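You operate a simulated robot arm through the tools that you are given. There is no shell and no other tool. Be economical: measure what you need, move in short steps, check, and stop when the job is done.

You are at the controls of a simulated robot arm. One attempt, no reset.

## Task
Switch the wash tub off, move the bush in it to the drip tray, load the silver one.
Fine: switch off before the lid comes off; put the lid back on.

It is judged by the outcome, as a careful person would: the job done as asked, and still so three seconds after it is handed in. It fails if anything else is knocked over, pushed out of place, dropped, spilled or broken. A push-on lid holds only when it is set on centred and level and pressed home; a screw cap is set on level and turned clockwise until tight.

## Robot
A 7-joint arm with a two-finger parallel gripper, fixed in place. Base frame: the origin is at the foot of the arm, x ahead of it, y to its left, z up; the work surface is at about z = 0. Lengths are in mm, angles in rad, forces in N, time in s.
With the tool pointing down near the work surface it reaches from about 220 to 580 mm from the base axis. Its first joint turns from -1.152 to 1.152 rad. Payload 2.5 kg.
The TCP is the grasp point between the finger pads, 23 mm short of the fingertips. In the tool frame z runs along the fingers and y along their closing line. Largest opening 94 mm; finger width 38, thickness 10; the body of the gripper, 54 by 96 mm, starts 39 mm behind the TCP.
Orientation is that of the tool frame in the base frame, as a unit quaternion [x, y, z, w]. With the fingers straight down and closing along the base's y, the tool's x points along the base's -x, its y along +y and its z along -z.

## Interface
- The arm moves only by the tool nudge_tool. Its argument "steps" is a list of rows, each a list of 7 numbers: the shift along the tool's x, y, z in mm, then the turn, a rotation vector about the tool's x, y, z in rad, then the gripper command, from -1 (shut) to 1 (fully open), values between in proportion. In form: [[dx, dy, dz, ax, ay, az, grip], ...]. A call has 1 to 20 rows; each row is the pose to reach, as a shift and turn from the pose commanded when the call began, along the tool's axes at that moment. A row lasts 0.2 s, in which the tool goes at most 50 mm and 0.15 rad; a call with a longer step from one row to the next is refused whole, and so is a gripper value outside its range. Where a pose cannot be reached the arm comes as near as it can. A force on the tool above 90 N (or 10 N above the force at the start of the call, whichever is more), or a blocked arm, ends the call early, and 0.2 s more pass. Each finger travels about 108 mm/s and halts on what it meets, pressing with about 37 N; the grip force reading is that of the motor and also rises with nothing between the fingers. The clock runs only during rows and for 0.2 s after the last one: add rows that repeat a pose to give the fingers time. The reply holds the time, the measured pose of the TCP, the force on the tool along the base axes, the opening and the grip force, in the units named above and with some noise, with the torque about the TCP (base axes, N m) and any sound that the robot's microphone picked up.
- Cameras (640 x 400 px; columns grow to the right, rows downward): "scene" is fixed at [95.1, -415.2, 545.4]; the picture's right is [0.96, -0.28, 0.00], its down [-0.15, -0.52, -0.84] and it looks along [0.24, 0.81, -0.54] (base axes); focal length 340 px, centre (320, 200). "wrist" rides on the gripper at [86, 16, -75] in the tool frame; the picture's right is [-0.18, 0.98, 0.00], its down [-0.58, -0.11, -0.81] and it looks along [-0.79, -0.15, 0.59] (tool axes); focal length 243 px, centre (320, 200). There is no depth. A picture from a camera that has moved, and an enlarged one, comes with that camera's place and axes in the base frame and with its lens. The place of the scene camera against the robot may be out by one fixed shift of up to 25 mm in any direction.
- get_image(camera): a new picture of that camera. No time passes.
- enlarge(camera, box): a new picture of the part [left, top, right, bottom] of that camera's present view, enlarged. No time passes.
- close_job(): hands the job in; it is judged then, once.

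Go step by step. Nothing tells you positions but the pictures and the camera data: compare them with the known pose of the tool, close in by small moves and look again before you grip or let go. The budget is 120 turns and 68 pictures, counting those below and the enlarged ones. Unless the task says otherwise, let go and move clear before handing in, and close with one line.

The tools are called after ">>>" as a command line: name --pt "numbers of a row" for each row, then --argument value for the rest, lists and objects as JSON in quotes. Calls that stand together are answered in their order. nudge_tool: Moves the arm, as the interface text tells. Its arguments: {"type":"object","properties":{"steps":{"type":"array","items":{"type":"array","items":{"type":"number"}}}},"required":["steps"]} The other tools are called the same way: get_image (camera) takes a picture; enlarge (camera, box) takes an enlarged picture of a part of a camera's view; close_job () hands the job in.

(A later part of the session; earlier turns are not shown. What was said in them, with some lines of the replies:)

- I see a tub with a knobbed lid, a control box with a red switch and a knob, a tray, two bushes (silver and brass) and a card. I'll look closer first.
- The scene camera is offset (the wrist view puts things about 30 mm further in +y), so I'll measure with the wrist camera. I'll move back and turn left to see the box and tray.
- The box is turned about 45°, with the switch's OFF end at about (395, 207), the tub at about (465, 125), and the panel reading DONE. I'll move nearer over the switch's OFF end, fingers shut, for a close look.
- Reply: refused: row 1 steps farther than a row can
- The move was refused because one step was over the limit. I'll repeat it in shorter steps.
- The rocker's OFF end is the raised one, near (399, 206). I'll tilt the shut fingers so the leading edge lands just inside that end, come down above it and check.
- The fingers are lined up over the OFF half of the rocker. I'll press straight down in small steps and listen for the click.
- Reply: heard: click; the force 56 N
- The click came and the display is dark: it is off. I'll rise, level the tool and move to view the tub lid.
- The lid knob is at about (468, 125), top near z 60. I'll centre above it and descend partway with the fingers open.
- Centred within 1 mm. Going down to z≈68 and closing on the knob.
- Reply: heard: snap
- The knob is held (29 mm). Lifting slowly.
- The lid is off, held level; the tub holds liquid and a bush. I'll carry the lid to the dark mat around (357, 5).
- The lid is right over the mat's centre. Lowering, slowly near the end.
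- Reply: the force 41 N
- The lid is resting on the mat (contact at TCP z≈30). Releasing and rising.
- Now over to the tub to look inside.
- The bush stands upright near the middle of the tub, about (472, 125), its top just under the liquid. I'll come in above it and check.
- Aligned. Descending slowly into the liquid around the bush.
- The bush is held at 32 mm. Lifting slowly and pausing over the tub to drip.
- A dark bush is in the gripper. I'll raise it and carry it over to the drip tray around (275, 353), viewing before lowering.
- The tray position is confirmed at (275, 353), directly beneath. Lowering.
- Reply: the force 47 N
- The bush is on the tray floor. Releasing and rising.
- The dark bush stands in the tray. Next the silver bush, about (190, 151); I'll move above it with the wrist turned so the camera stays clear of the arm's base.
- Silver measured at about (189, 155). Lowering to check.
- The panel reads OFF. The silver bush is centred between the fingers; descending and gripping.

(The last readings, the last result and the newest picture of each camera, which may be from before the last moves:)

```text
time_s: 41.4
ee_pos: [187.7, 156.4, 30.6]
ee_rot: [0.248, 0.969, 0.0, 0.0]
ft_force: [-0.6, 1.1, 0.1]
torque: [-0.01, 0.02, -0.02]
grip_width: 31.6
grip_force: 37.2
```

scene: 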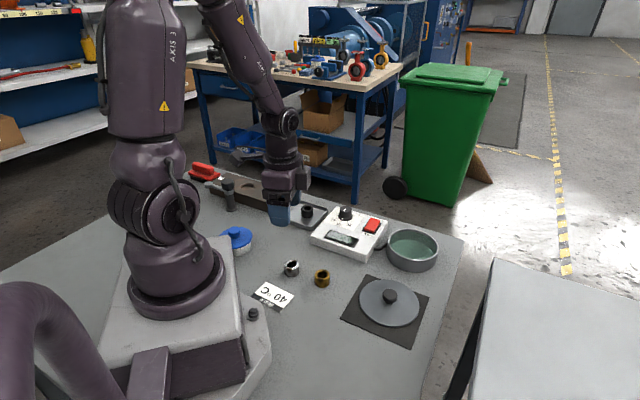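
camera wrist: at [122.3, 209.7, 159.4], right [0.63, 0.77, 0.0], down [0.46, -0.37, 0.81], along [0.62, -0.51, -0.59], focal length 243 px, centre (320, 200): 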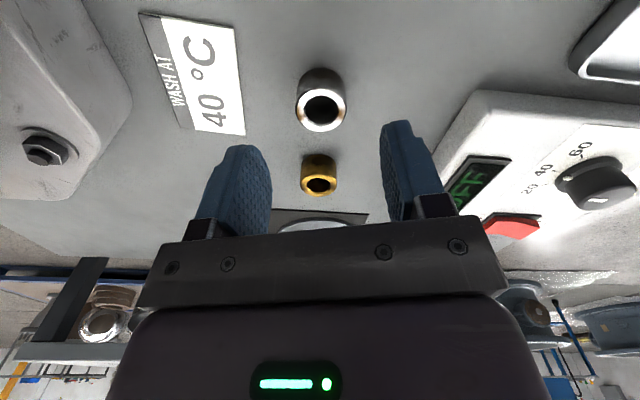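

Silver held at 31.6 mm. Lifting and carrying it over the tub.

>>> nudge_tool --pt "0 0 -20 0 0 0 -1" --pt "0 0 -60 0 0 0 -1" --pt "0 0 -100 0 0 0 -1" --pt "-20 8 -110 0 0 -0.05 -1" --pt "-55 23 -110 0 0 -0.15 -1" --pt "-90 37 -110 0 0 -0.25 -1" --pt "-125 52 -110 0 0 -0.36 -1" --pt "-160 66 -110 0 0 -0.47 -1" --pt "-195 81 -110 0 0 -0.58 -1" --pt "-225 93 -110 0 0 -0.68 -1" --pt "-250 104 -110 0 0 -0.76 -1" --pt "-262 109 -110 0 0 -0.76 -1" --pt "-262 109 -110 0 0 -0.76 -1"

>>> get_image --camera "wrist"

>>> enlarge --camera "scene" --box '[260, 160, 460, 320]'

```text
time_s: 44.2
ee_pos: [469.5, 124.8, 139.9]
ee_rot: [-0.13, 0.992, -0.001, 0.0]
ft_force: [-0.6, -0.4, -0.8]
torque: [0.0, 0.01, -0.02]
grip_width: 31.5
grip_force: 37.0
```

```text
28 pictures are left
camera wrist: at [383.2, 116.9, 214.6], right [-0.08, 1.0, 0.0], down [0.59, 0.04, 0.81], along [0.8, 0.06, -0.59], focal length 243 px, centre (320, 200)
```

wrist: 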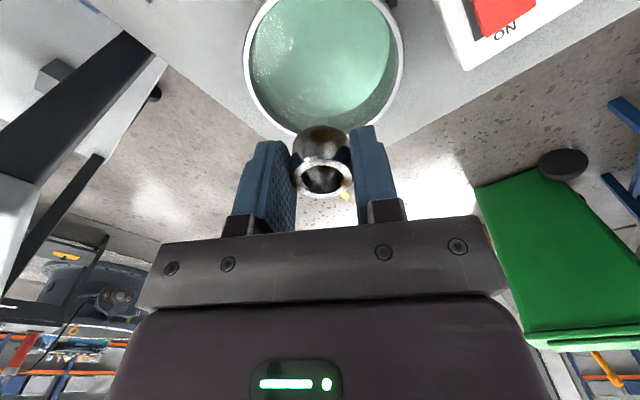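

```text
2.50 times, centred on (360, 240) of scene
camera zoom: at [95.1, -415.2, 545.4], right [0.96, -0.28, 0.0], down [-0.15, -0.52, -0.84], along [0.24, 0.81, -0.54], focal length 850 px, centre (220, 100)
```

zoom: 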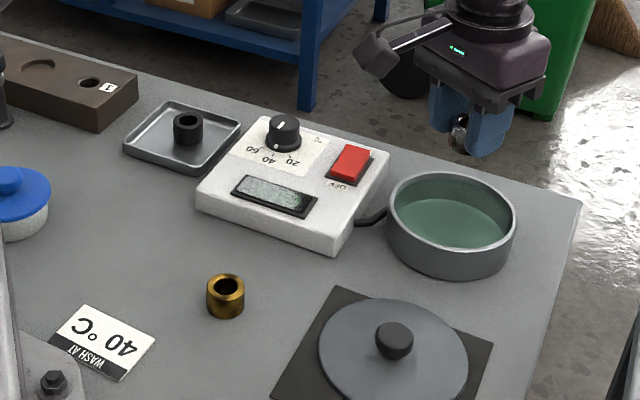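

Directly over the tub. Lowering slowly into the liquid.

>>> nudge_tool --pt "0 0 20 0 0 0 -1" --pt "0 0 40 0 0 0 -1" --pt "0 0 52 0 0 0 -1" --pt "0 0 62 0 0 0 -1" --pt "0 0 72 0 0 0 -1" --pt "0 0 82 0 0 0 -1" --pt "0 0 90 0 0 0 -1" --pt "0 0 97 0 0 0 -1" --pt "0 0 102 0 0 0 -1"

>>> nudge_tool --pt "0 0 1.5 0 0 0 -1" --pt "0 0 3 0 0 0 -1" --pt "0 0 3.5 0 0 0 -1"

```text
time_s: 46.2
ee_pos: [469.8, 125.5, 37.2]
ee_rot: [-0.13, 0.991, 0.0, -0.001]
ft_force: [-0.4, 0.1, -0.7]
torque: [0.0, 0.02, 0.01]
grip_width: 31.5
grip_force: 36.6
```

```text
time_s: 47.0
ee_pos: [470.6, 125.0, 34.9]
ee_rot: [-0.129, 0.992, 0.0, 0.001]
ft_force: [0.3, -0.5, -0.6]
torque: [0.0, 0.0, -0.01]
grip_width: 31.6
grip_force: 37.0
```

>>> nudge_tool --pt "0 0 1 0 0 0 -1" --pt "0 0 2 0 0 0 -1" --pt "0 0 3 0 0 0 -1"

```text
time_s: 47.8
ee_pos: [470.7, 125.1, 34.0]
ee_rot: [-0.129, 0.992, 0.0, 0.001]
ft_force: [-6.6, -5.2, 21.0]
torque: [-0.11, 0.37, 0.0]
grip_width: 31.5
grip_force: 37.8
```

Touching the tub floor. Releasing gently and rising slowly.

>>> nudge_tool --pt "0 0 -1 0 0 0 -1" --pt "0 0 -1 0 0 0 -0.5" --pt "0 0 -1 0 0 0 -0.2" --pt "0 0 -1 0 0 0 0.1" --pt "0 0 -1 0 0 0 0.1" --pt "0 0 -10 0 0 0 0.1" --pt "0 0 -20 0 0 0 0.1" --pt "0 0 -32 0 0 0 0.1" --pt "0 0 -45 0 0 0 0.1" --pt "0 0 -60 0 0 0 0.1" --pt "0 0 -60 0 0 0 0.1" --pt "0 0 -60 0 0 0 0.1" --pt "0 0 -60 0 0 0 0.1" --pt "0 0 -100 0 0 0 0.1" --pt "0 0 -140 0 0 0 0.1"

>>> enlarge --camera "scene" --box '[320, 200, 460, 340]'

>>> enlarge --camera "wrist" --box '[220, 0, 420, 160]'

```text
time_s: 51.0
ee_pos: [468.4, 123.9, 172.8]
ee_rot: [-0.129, 0.992, 0.0, 0.0]
ft_force: [-0.5, -0.1, 0.5]
torque: [-0.03, -0.01, -0.02]
grip_width: 51.8
grip_force: 0.0
```

```text
2.86 times, centred on (390, 270) of scene
camera zoom: at [95.1, -415.2, 545.4], right [0.96, -0.28, 0.0], down [-0.15, -0.52, -0.84], along [0.24, 0.81, -0.54], focal length 971 px, centre (120, 0)
```

zoom: 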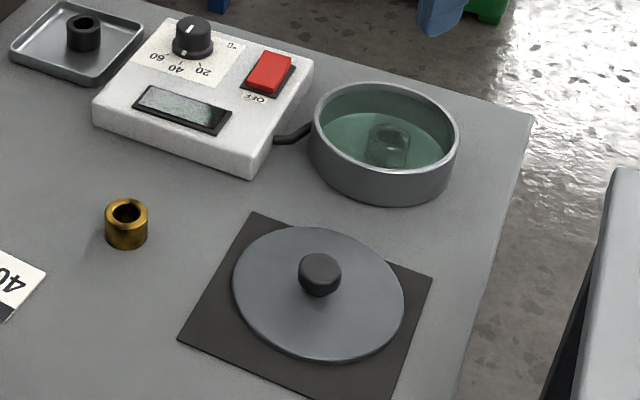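

```text
2.50 times, centred on (320, 80) of wrist
camera zoom: at [381.9, 116.7, 247.5], right [-0.07, 1.0, 0.0], down [0.59, 0.04, 0.81], along [0.8, 0.06, -0.59], focal length 606 px, centre (320, 500)
```

zoom: 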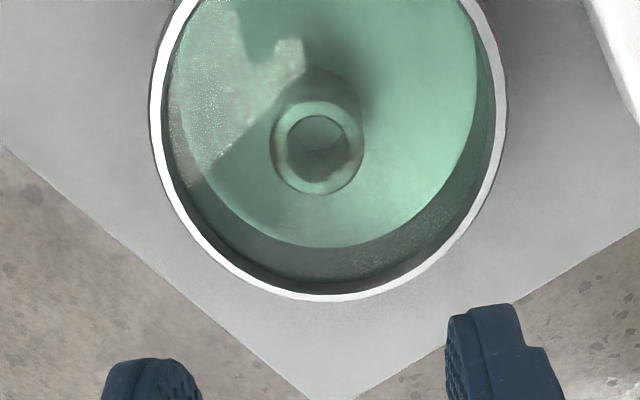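

The silver bush stands upright in the tub. Now back to the lid on the mat.

>>> nudge_tool --pt "28 -18 0 0 0 0 0.3" --pt "56 -36 0 0 0 0 0.3" --pt "84 -54 0 0 0 0 0.3" --pt "112 -72 0 0 0 0 0.3" --pt "138 -88.6 0 0 0 0 0.3" --pt "138 -88.6 40 0 0 0 0.3" --pt "138 -88.6 80 0 0 0 0.3" --pt "138 -88.6 105 0 0 0 0.3" --pt "138 -88.6 105 0 0 0 0.3"

>>> enlarge --camera "wrist" --box '[200, 0, 440, 200]'

```text
time_s: 53.0
ee_pos: [361.2, 4.7, 65.9]
ee_rot: [-0.129, 0.992, 0.0, 0.001]
ft_force: [-0.2, 0.2, 0.0]
torque: [0.01, 0.02, 0.0]
grip_width: 61.3
grip_force: 0.1
```

```text
2.00 times, centred on (320, 100) of wrist
camera zoom: at [274.0, -2.4, 140.6], right [-0.07, 1.0, 0.0], down [0.59, 0.04, 0.81], along [0.8, 0.06, -0.59], focal length 485 px, centre (320, 400)
```

zoom: 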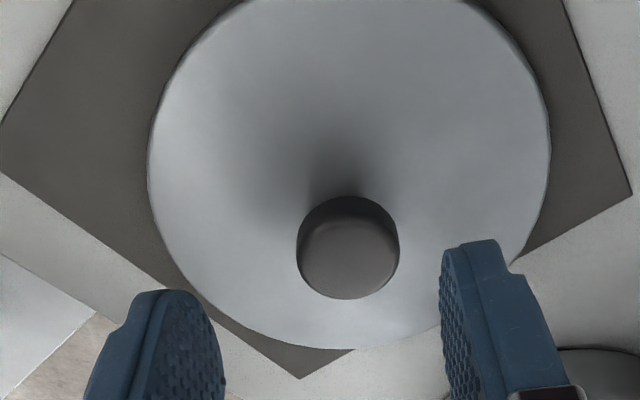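

The lid has slid a few mm since release: the knob is about 7 mm to tool +y and 3–4 mm ahead. I'll correct for that and look again.

>>> nudge_tool --pt "-4 6.6 0 0 0 0 0.3" --pt "-4 6.6 15 0 0 0 0.3" --pt "-4 6.6 15 0 0 0 0.3"

>>> enlarge --camera "wrist" --box '[200, 0, 440, 200]'

```text
time_s: 53.8
ee_pos: [363.3, 11.2, 51.6]
ee_rot: [-0.13, 0.992, 0.0, 0.0]
ft_force: [-0.4, 0.5, -0.7]
torque: [-0.03, 0.0, -0.05]
grip_width: 61.0
grip_force: 0.0
```

```text
2.00 times, centred on (320, 100) of wrist
camera zoom: at [275.3, 3.9, 126.9], right [-0.07, 1.0, 0.0], down [0.59, 0.04, 0.81], along [0.8, 0.06, -0.59], focal length 485 px, centre (320, 400)
```

zoom: 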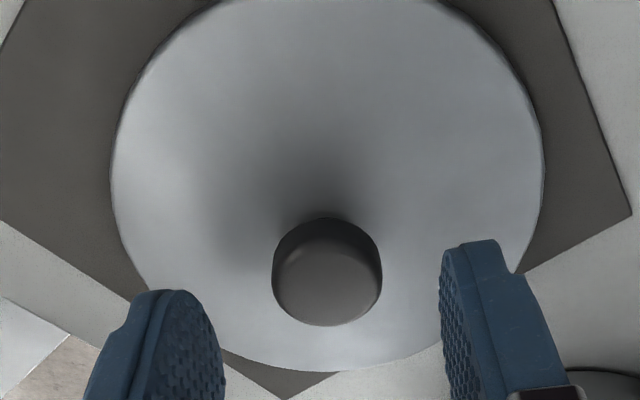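

Knob centred within 1–2 mm. Descending and closing gently.

>>> nudge_tool --pt "0 1.3 8 0 0 0 0.3" --pt "0 1.3 15 0 0 0 0.3" --pt "0 1.3 19.5 0 0 0 0.3" --pt "0 1.3 19.5 0 0 0 0.0" --pt "0 1.3 19.5 0 0 0 -0.2" --pt "0 1.3 19.5 0 0 0 -0.5" --pt "0 1.3 19.5 0 0 0 -1" --pt "0 1.3 19.5 0 0 0 -1"

```text
time_s: 55.6
ee_pos: [362.9, 11.9, 33.5]
ee_rot: [-0.13, 0.992, 0.0, 0.0]
ft_force: [0.5, 0.7, 0.5]
torque: [0.04, 0.04, 0.02]
grip_width: 28.6
grip_force: 37.3
```

Knob gripped. Lifting and moving over the tub.

>>> nudge_tool --pt "0 0 -10 0 0 0 -1" --pt "0 0 -40 0 0 0 -1" --pt "0 0 -80 0 0 0 -1" --pt "0 0 -110 0 0 0 -1" --pt "-28 18 -110 0 0 0 -1" --pt "-60 38 -110 0 0 0 -1" --pt "-92 58 -110 0 0 0 -1" --pt "-118 74 -110 0 0 0 -1" --pt "-132 82.4 -110 0 0 0 -1" --pt "-132 82.4 -90 0 0 0 -1" --pt "-132 82.4 -75 0 0 0 -1" --pt "-132 82.4 -75 0 0 0 -1"

>>> get_image --camera "wrist"

>>> enlarge --camera "scene" --box '[320, 160, 460, 280]'

```text
time_s: 58.2
ee_pos: [466.3, 125.7, 106.9]
ee_rot: [-0.13, 0.992, 0.001, -0.001]
ft_force: [0.3, 0.4, -0.6]
torque: [-0.01, 0.03, -0.03]
grip_width: 28.9
grip_force: 37.3
```

```text
22 pictures are left
camera wrist: at [379.9, 119.1, 181.8], right [-0.07, 1.0, 0.0], down [0.59, 0.04, 0.81], along [0.8, 0.06, -0.59], focal length 243 px, centre (320, 200)
```

wrist: 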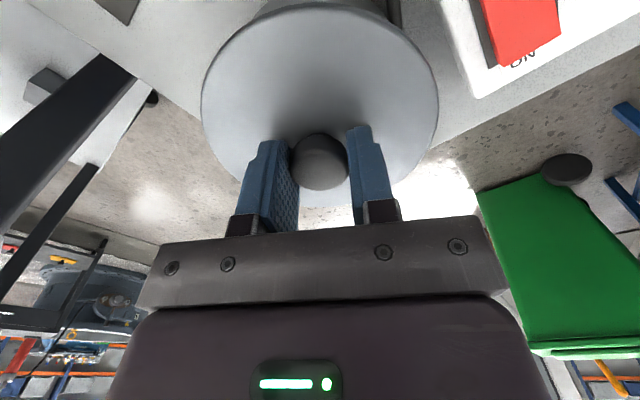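

```text
3.33 times, centred on (390, 220) of scene
camera zoom: at [95.1, -415.2, 545.4], right [0.96, -0.28, 0.0], down [-0.15, -0.52, -0.84], along [0.24, 0.81, -0.54], focal length 1133 px, centre (87, 133)
```

zoom: 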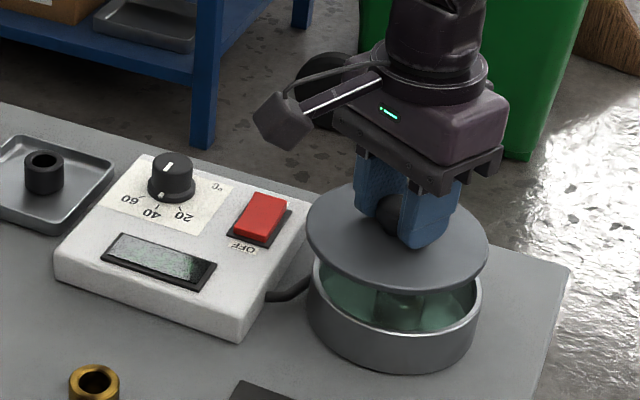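

Before lowering I need to check how the knob sits in the fingers, since the scene view suggests an offset of a few mm.

>>> enlarge --camera "wrist" --box '[200, 0, 440, 150]'

>>> enlarge --camera "wrist" --box '[240, 100, 400, 200]'

```text
2.67 times, centred on (320, 75) of wrist
camera zoom: at [379.9, 119.1, 181.8], right [-0.07, 1.0, 0.0], down [0.59, 0.04, 0.81], along [0.8, 0.06, -0.59], focal length 647 px, centre (320, 533)
```

zoom: 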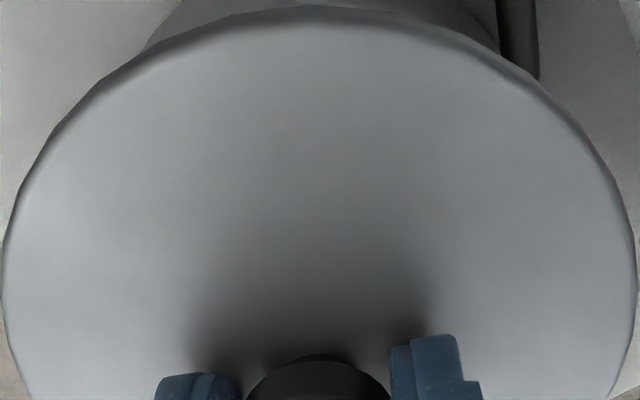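

```text
4.00 times, centred on (320, 150) of wrist
camera zoom: at [379.9, 119.1, 181.8], right [-0.07, 1.0, 0.0], down [0.59, 0.04, 0.81], along [0.8, 0.06, -0.59], focal length 970 px, centre (320, 400)
```

zoom: 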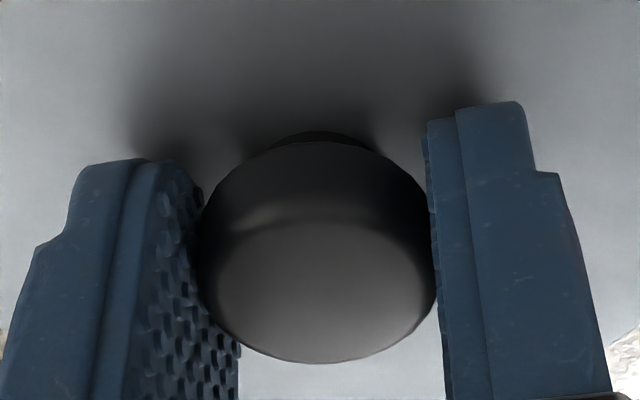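

Both views agree: the knob sits about 5 mm back in the fingers, so the lid centre is near (462.5, 125). I'll shift about 6.6 mm in x and 1 mm in y, lower to just above the rim and compare.

>>> nudge_tool --pt "-6.6 -0.7 0 0 0 0 -1" --pt "-6.6 -0.7 12 0 0 0 -1" --pt "-6.6 -0.7 22 0 0 0 -1" --pt "-6.6 -0.7 22 0 0 0 -1"

>>> enlarge --camera "scene" --box '[370, 200, 460, 290]'

>>> enlarge --camera "wrist" --box '[180, 0, 460, 175]'

```text
time_s: 59.2
ee_pos: [474.5, 128.8, 85.8]
ee_rot: [-0.129, 0.992, 0.0, 0.0]
ft_force: [-0.8, -0.8, -1.3]
torque: [0.01, 0.03, 0.02]
grip_width: 29.1
grip_force: 36.6
```

```text
4.44 times, centred on (415, 245) of scene
camera zoom: at [95.1, -415.2, 545.4], right [0.96, -0.28, 0.0], down [-0.15, -0.52, -0.84], along [0.24, 0.81, -0.54], focal length 1511 px, centre (-102, 0)
```

zoom: 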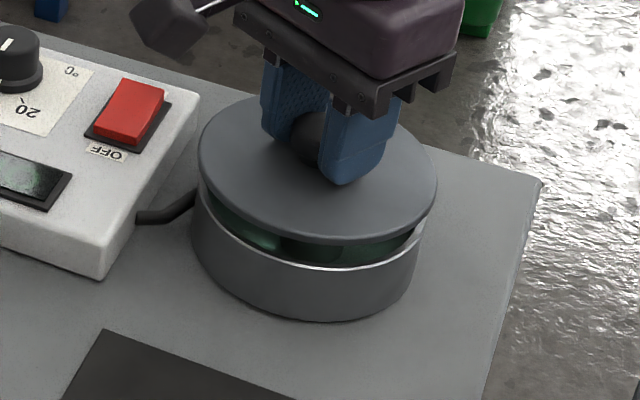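

```text
2.29 times, centred on (320, 88) of wrist
camera zoom: at [387.5, 120.3, 160.0], right [-0.07, 1.0, 0.0], down [0.59, 0.04, 0.81], along [0.8, 0.06, -0.59], focal length 555 px, centre (320, 457)
```

zoom: 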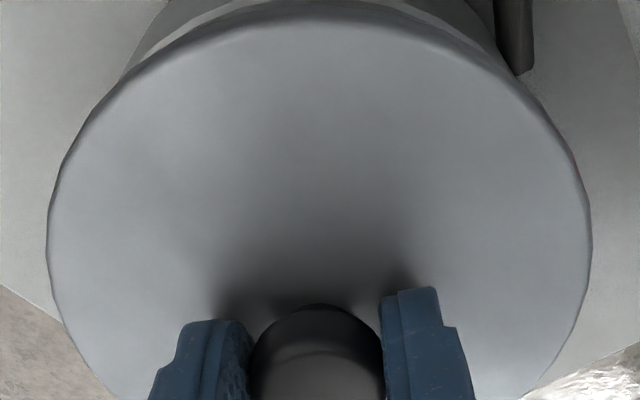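

The lid's scene position matches its original seated position within about 1 mm. Lowering gently.

>>> nudge_tool --pt "0 0 4 0 0 0 -1" --pt "0 0 8 0 0 0 -1" --pt "0 0 10.5 0 0 0 -1" --pt "0 0 12 0 0 0 -1"

>>> enlarge --camera "scene" --box '[370, 200, 460, 290]'

```text
time_s: 60.2
ee_pos: [473.6, 126.2, 74.5]
ee_rot: [-0.13, 0.992, 0.001, 0.001]
ft_force: [0.3, 0.1, -0.5]
torque: [0.0, 0.0, 0.0]
grip_width: 28.6
grip_force: 37.2
```

```text
4.44 times, centred on (415, 245) of scene
camera zoom: at [95.1, -415.2, 545.4], right [0.96, -0.28, 0.0], down [-0.15, -0.52, -0.84], along [0.24, 0.81, -0.54], focal length 1511 px, centre (-102, 0)
```

zoom: 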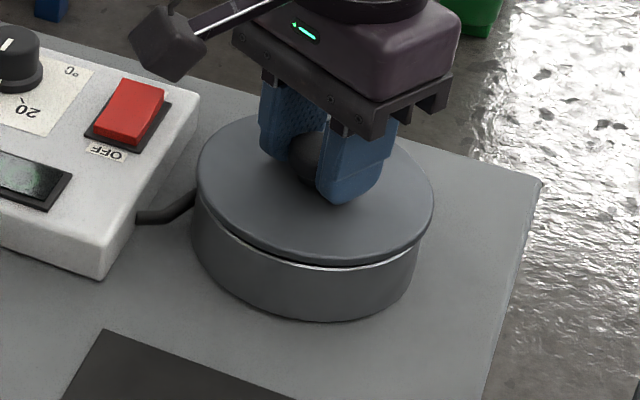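

>>> nudge_tool --pt "0 0 1.2 0 0 0 -1" --pt "0 0 2.4 0 0 0 -1" --pt "0 0 3.2 0 0 0 -1"

```text
time_s: 61.0
ee_pos: [474.4, 127.2, 69.6]
ee_rot: [-0.13, 0.992, 0.0, 0.0]
ft_force: [0.4, -0.4, -0.6]
torque: [-0.03, -0.01, 0.0]
grip_width: 29.0
grip_force: 36.7
```

>>> nudge_tool --pt "0 0 1 0 0 0 -1" --pt "0 0 2 0 0 0 -1" --pt "0 0 3 0 0 0 -1"

>>> enlarge --camera "scene" --box '[370, 200, 460, 290]'

```text
time_s: 61.8
ee_pos: [475.3, 127.4, 69.2]
ee_rot: [-0.129, 0.992, 0.0, 0.001]
ft_force: [-8.5, -3.8, 20.4]
torque: [0.22, 0.22, 0.06]
grip_width: 28.9
grip_force: 36.5
```

```text
4.44 times, centred on (415, 245) of scene
camera zoom: at [95.0, -415.3, 545.4], right [0.96, -0.28, 0.0], down [-0.15, -0.52, -0.84], along [0.24, 0.81, -0.54], focal length 1511 px, centre (-102, 0)
```

zoom: 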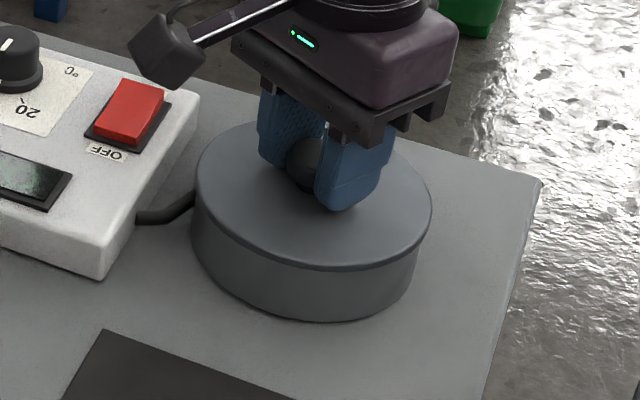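

The lid touches the rim all round and looks concentric. Pressing it home.

>>> nudge_tool --pt "0 0 1 0 0 0 -1" --pt "0 0 2 0 0 0 -1" --pt "0 0 3 0 0 0 -1" --pt "0 0 4 0 0 0 -1"

```text
time_s: 62.8
ee_pos: [476.8, 128.4, 65.9]
ee_rot: [-0.13, 0.992, 0.001, 0.003]
ft_force: [-10.4, -0.5, 40.2]
torque: [-0.4, 0.22, -0.02]
grip_width: 28.9
grip_force: 37.1
```

No snap yet; the fingers may be slipping on the knob. I'll ease off, release, rise and look.

>>> nudge_tool --pt "0 0 -4 0 0 0 -1" --pt "0 0 -4 0 0 0 -0.5" --pt "0 0 -4 0 0 0 0.1" --pt "0 0 -4 0 0 0 0.3" --pt "0 0 -4 0 0 0 0.3" --pt "0 0 -40 0 0 0 0.3" --pt "0 0 -60 0 0 0 0.3"

>>> enlarge --camera "scene" --box '[370, 200, 460, 290]'

>>> enlarge --camera "wrist" --box '[200, 0, 440, 200]'

```text
time_s: 64.4
ee_pos: [474.8, 127.2, 123.0]
ee_rot: [-0.129, 0.992, 0.001, 0.0]
ft_force: [0.3, 0.4, -0.1]
torque: [-0.01, 0.03, -0.01]
grip_width: 60.9
grip_force: 0.2
heard: snap
```

```text
4.44 times, centred on (415, 245) of scene
camera zoom: at [95.1, -415.2, 545.4], right [0.96, -0.28, 0.0], down [-0.15, -0.52, -0.84], along [0.24, 0.81, -0.54], focal length 1511 px, centre (-102, 0)
```

zoom: 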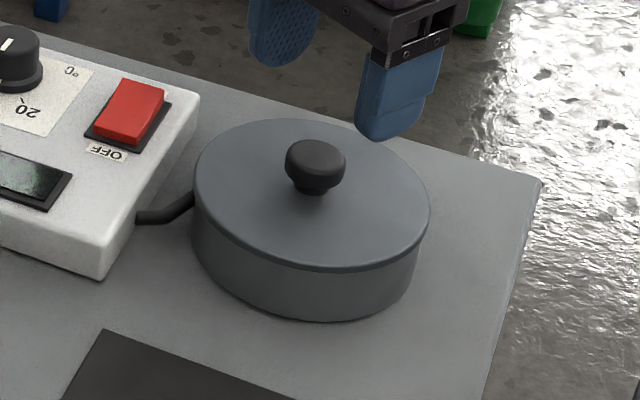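

```text
2.00 times, centred on (320, 100) of wrist
camera zoom: at [387.4, 120.1, 197.6], right [-0.07, 1.0, 0.0], down [0.59, 0.04, 0.81], along [0.8, 0.06, -0.59], focal length 485 px, centre (320, 400)
```

zoom: 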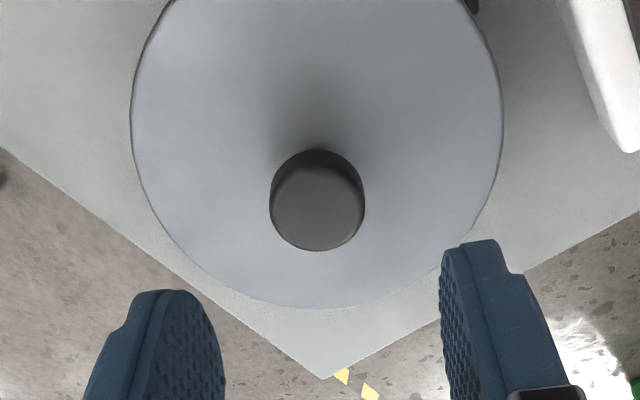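

A snap came while easing off, so it's unclear whether the lid seated or popped loose. To be sure I'll press the knob's top centre straight down with the fingers shut.

>>> nudge_tool --pt "5.4 0 0 0 0 0 -0.3" --pt "5.4 0 10 0 0 0 -1" --pt "5.4 0 20 0 0 0 -1" --pt "5.4 0 26 0 0 0 -1" --pt "5.4 0 26 0 0 0 -1"

>>> enlarge --camera "scene" --box '[370, 200, 460, 290]'

>>> enlarge --camera "wrist" --box '[200, 0, 440, 200]'

```text
time_s: 65.6
ee_pos: [470.5, 124.5, 98.0]
ee_rot: [-0.13, 0.992, 0.0, -0.001]
ft_force: [0.5, 0.1, -0.6]
torque: [-0.02, 0.0, 0.01]
grip_width: 0.0
grip_force: 37.4
```

```text
4.44 times, centred on (415, 245) of scene
camera zoom: at [95.1, -415.2, 545.4], right [0.96, -0.28, 0.0], down [-0.15, -0.52, -0.84], along [0.24, 0.81, -0.54], focal length 1511 px, centre (-102, 0)
```

zoom: 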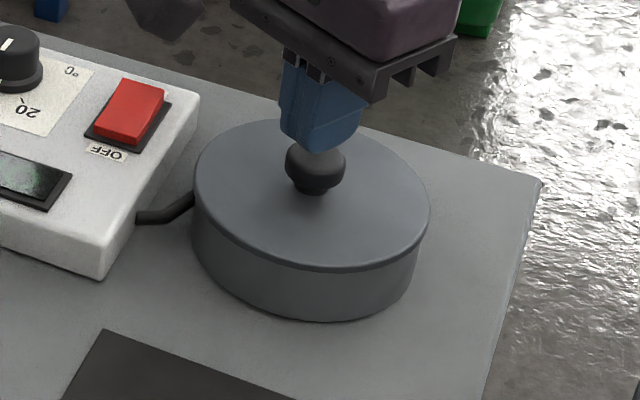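

```text
2.00 times, centred on (320, 100) of wrist
camera zoom: at [382.8, 117.6, 172.1], right [-0.07, 1.0, 0.0], down [0.59, 0.04, 0.81], along [0.8, 0.06, -0.59], focal length 485 px, centre (320, 400)
```

zoom: 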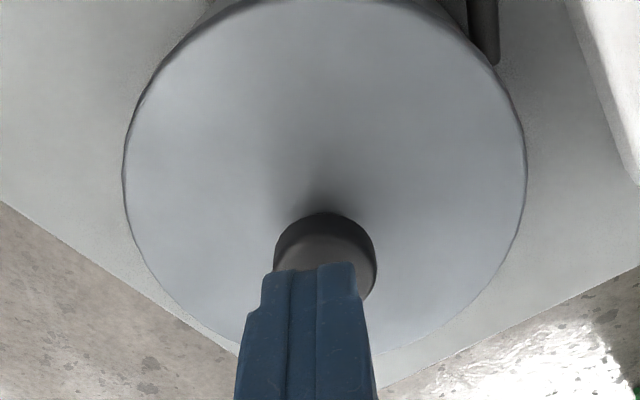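

>>> nudge_tool --pt "0 0 3 0 0 0 -1" --pt "0 0 6 0 0 0 -1" --pt "0 0 8 0 0 0 -1" --pt "0 0 10 0 0 0 -1" --pt "0 0 12 0 0 0 -1" --pt "0 0 14 0 0 0 -1"

```text
time_s: 67.0
ee_pos: [468.0, 125.2, 87.6]
ee_rot: [-0.13, 0.992, -0.001, 0.0]
ft_force: [-27.7, -8.8, 54.3]
torque: [-0.11, 0.48, 0.0]
grip_width: 0.0
grip_force: 37.1
```

>>> nudge_tool --pt "0 0 1 0 0 0 -1" --pt "0 0 2 0 0 0 -1" --pt "0 0 3 0 0 0 -1"

>>> enlarge --camera "scene" --box '[370, 200, 460, 290]'

```text
time_s: 67.8
ee_pos: [469.8, 127.3, 86.1]
ee_rot: [-0.129, 0.992, 0.0, -0.001]
ft_force: [-39.5, -12.8, 77.6]
torque: [-0.16, 0.64, -0.05]
grip_width: 0.0
grip_force: 37.7
```

```text
4.44 times, centred on (415, 245) of scene
camera zoom: at [94.7, -415.3, 545.4], right [0.96, -0.28, 0.0], down [-0.15, -0.52, -0.84], along [0.24, 0.81, -0.54], focal length 1511 px, centre (-102, 0)
```

zoom: 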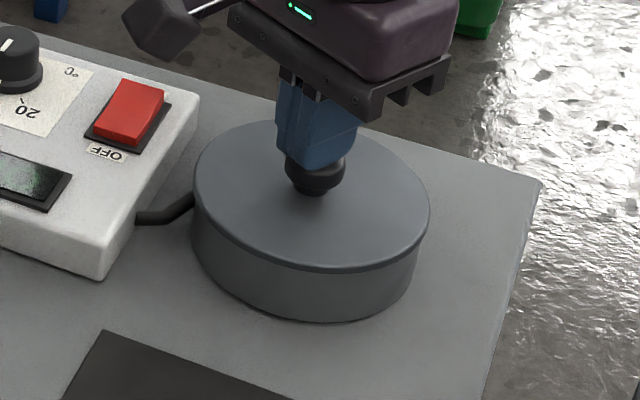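

Almost 80 N on the knob moves nothing and makes no new snap, and the lid's height matches its original seated height, so it is home. I'll rise clear and do a final check.

>>> nudge_tool --pt "0 0 -6 0 0 0 -1" --pt "0 0 -20 0 0 0 -1" --pt "0 0 -60 0 0 0 -1" --pt "0 0 -100 0 0 0 -1" --pt "20 0 -140 0 0 0 -1" --pt "60 0 -150 0 0 0 -1" --pt "60 0 -150 0 0 0 -1"

>>> enlarge --camera "scene" --box '[260, 180, 460, 305]'

>>> enlarge --camera "scene" --box '[340, 190, 460, 290]'

>>> get_image --camera "wrist"

```text
time_s: 69.4
ee_pos: [408.9, 111.3, 229.4]
ee_rot: [-0.129, 0.992, -0.001, 0.0]
ft_force: [-1.1, 0.6, 0.2]
torque: [0.0, -0.01, 0.01]
grip_width: 0.3
grip_force: 37.1
```

```text
3.20 times, centred on (360, 242) of scene
camera zoom: at [95.1, -415.2, 545.4], right [0.96, -0.28, 0.0], down [-0.15, -0.52, -0.84], along [0.24, 0.81, -0.54], focal length 1088 px, centre (192, 64)
```

zoom: 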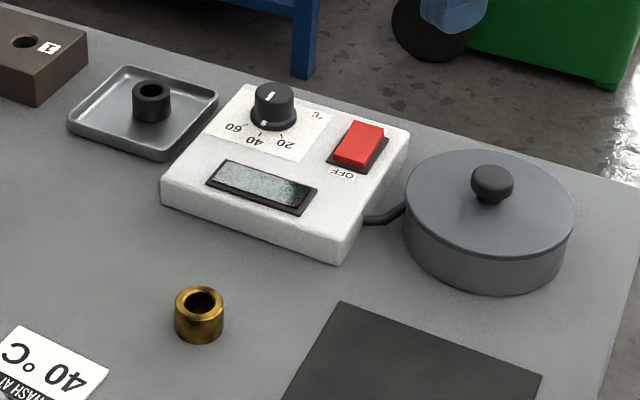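

```text
4.00 times, centred on (400, 240) of scene
camera zoom: at [95.1, -415.2, 545.4], right [0.96, -0.28, 0.0], down [-0.15, -0.52, -0.84], along [0.24, 0.81, -0.54], focal length 1360 px, centre (0, 40)
```

zoom: 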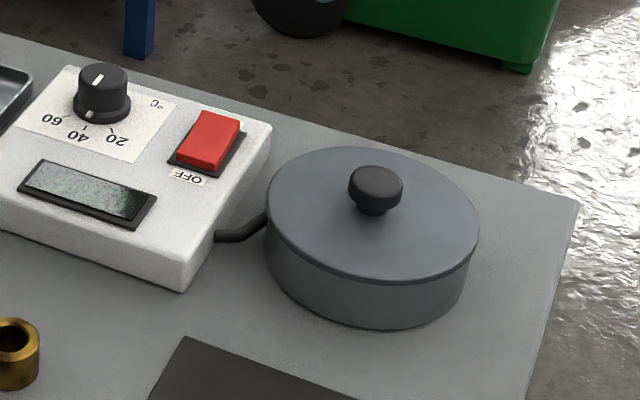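

```text
7 pictures are left
camera wrist: at [323.2, 103.3, 304.2], right [-0.07, 1.0, 0.0], down [0.59, 0.04, 0.81], along [0.8, 0.06, -0.59], focal length 243 px, centre (320, 200)
```

wrist: 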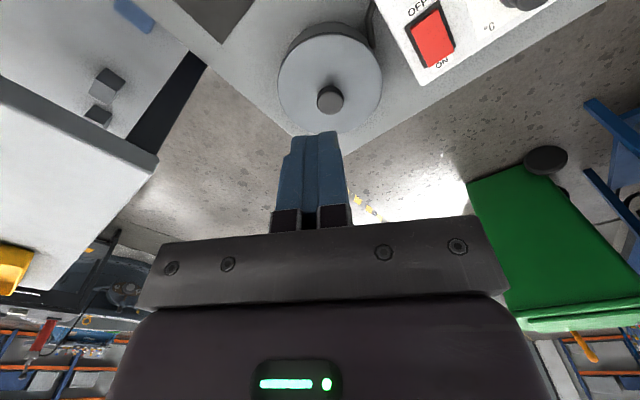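

The switch is off, the dark bush is in the tray, the silver bush is in the tub, and the lid sits level and within about 1–2 mm of its original place. Nothing else has moved and the arm is clear, so I'm handing in.

>>> close_job

```text
The job is handed in.
```

The wash tub is switched off, its bush is on the drip tray, the silver bush is in the tub, and the lid is back on. I took the lid as pressed home from a snap and about 78 N on the knob with no movement; I did not pull-test it.
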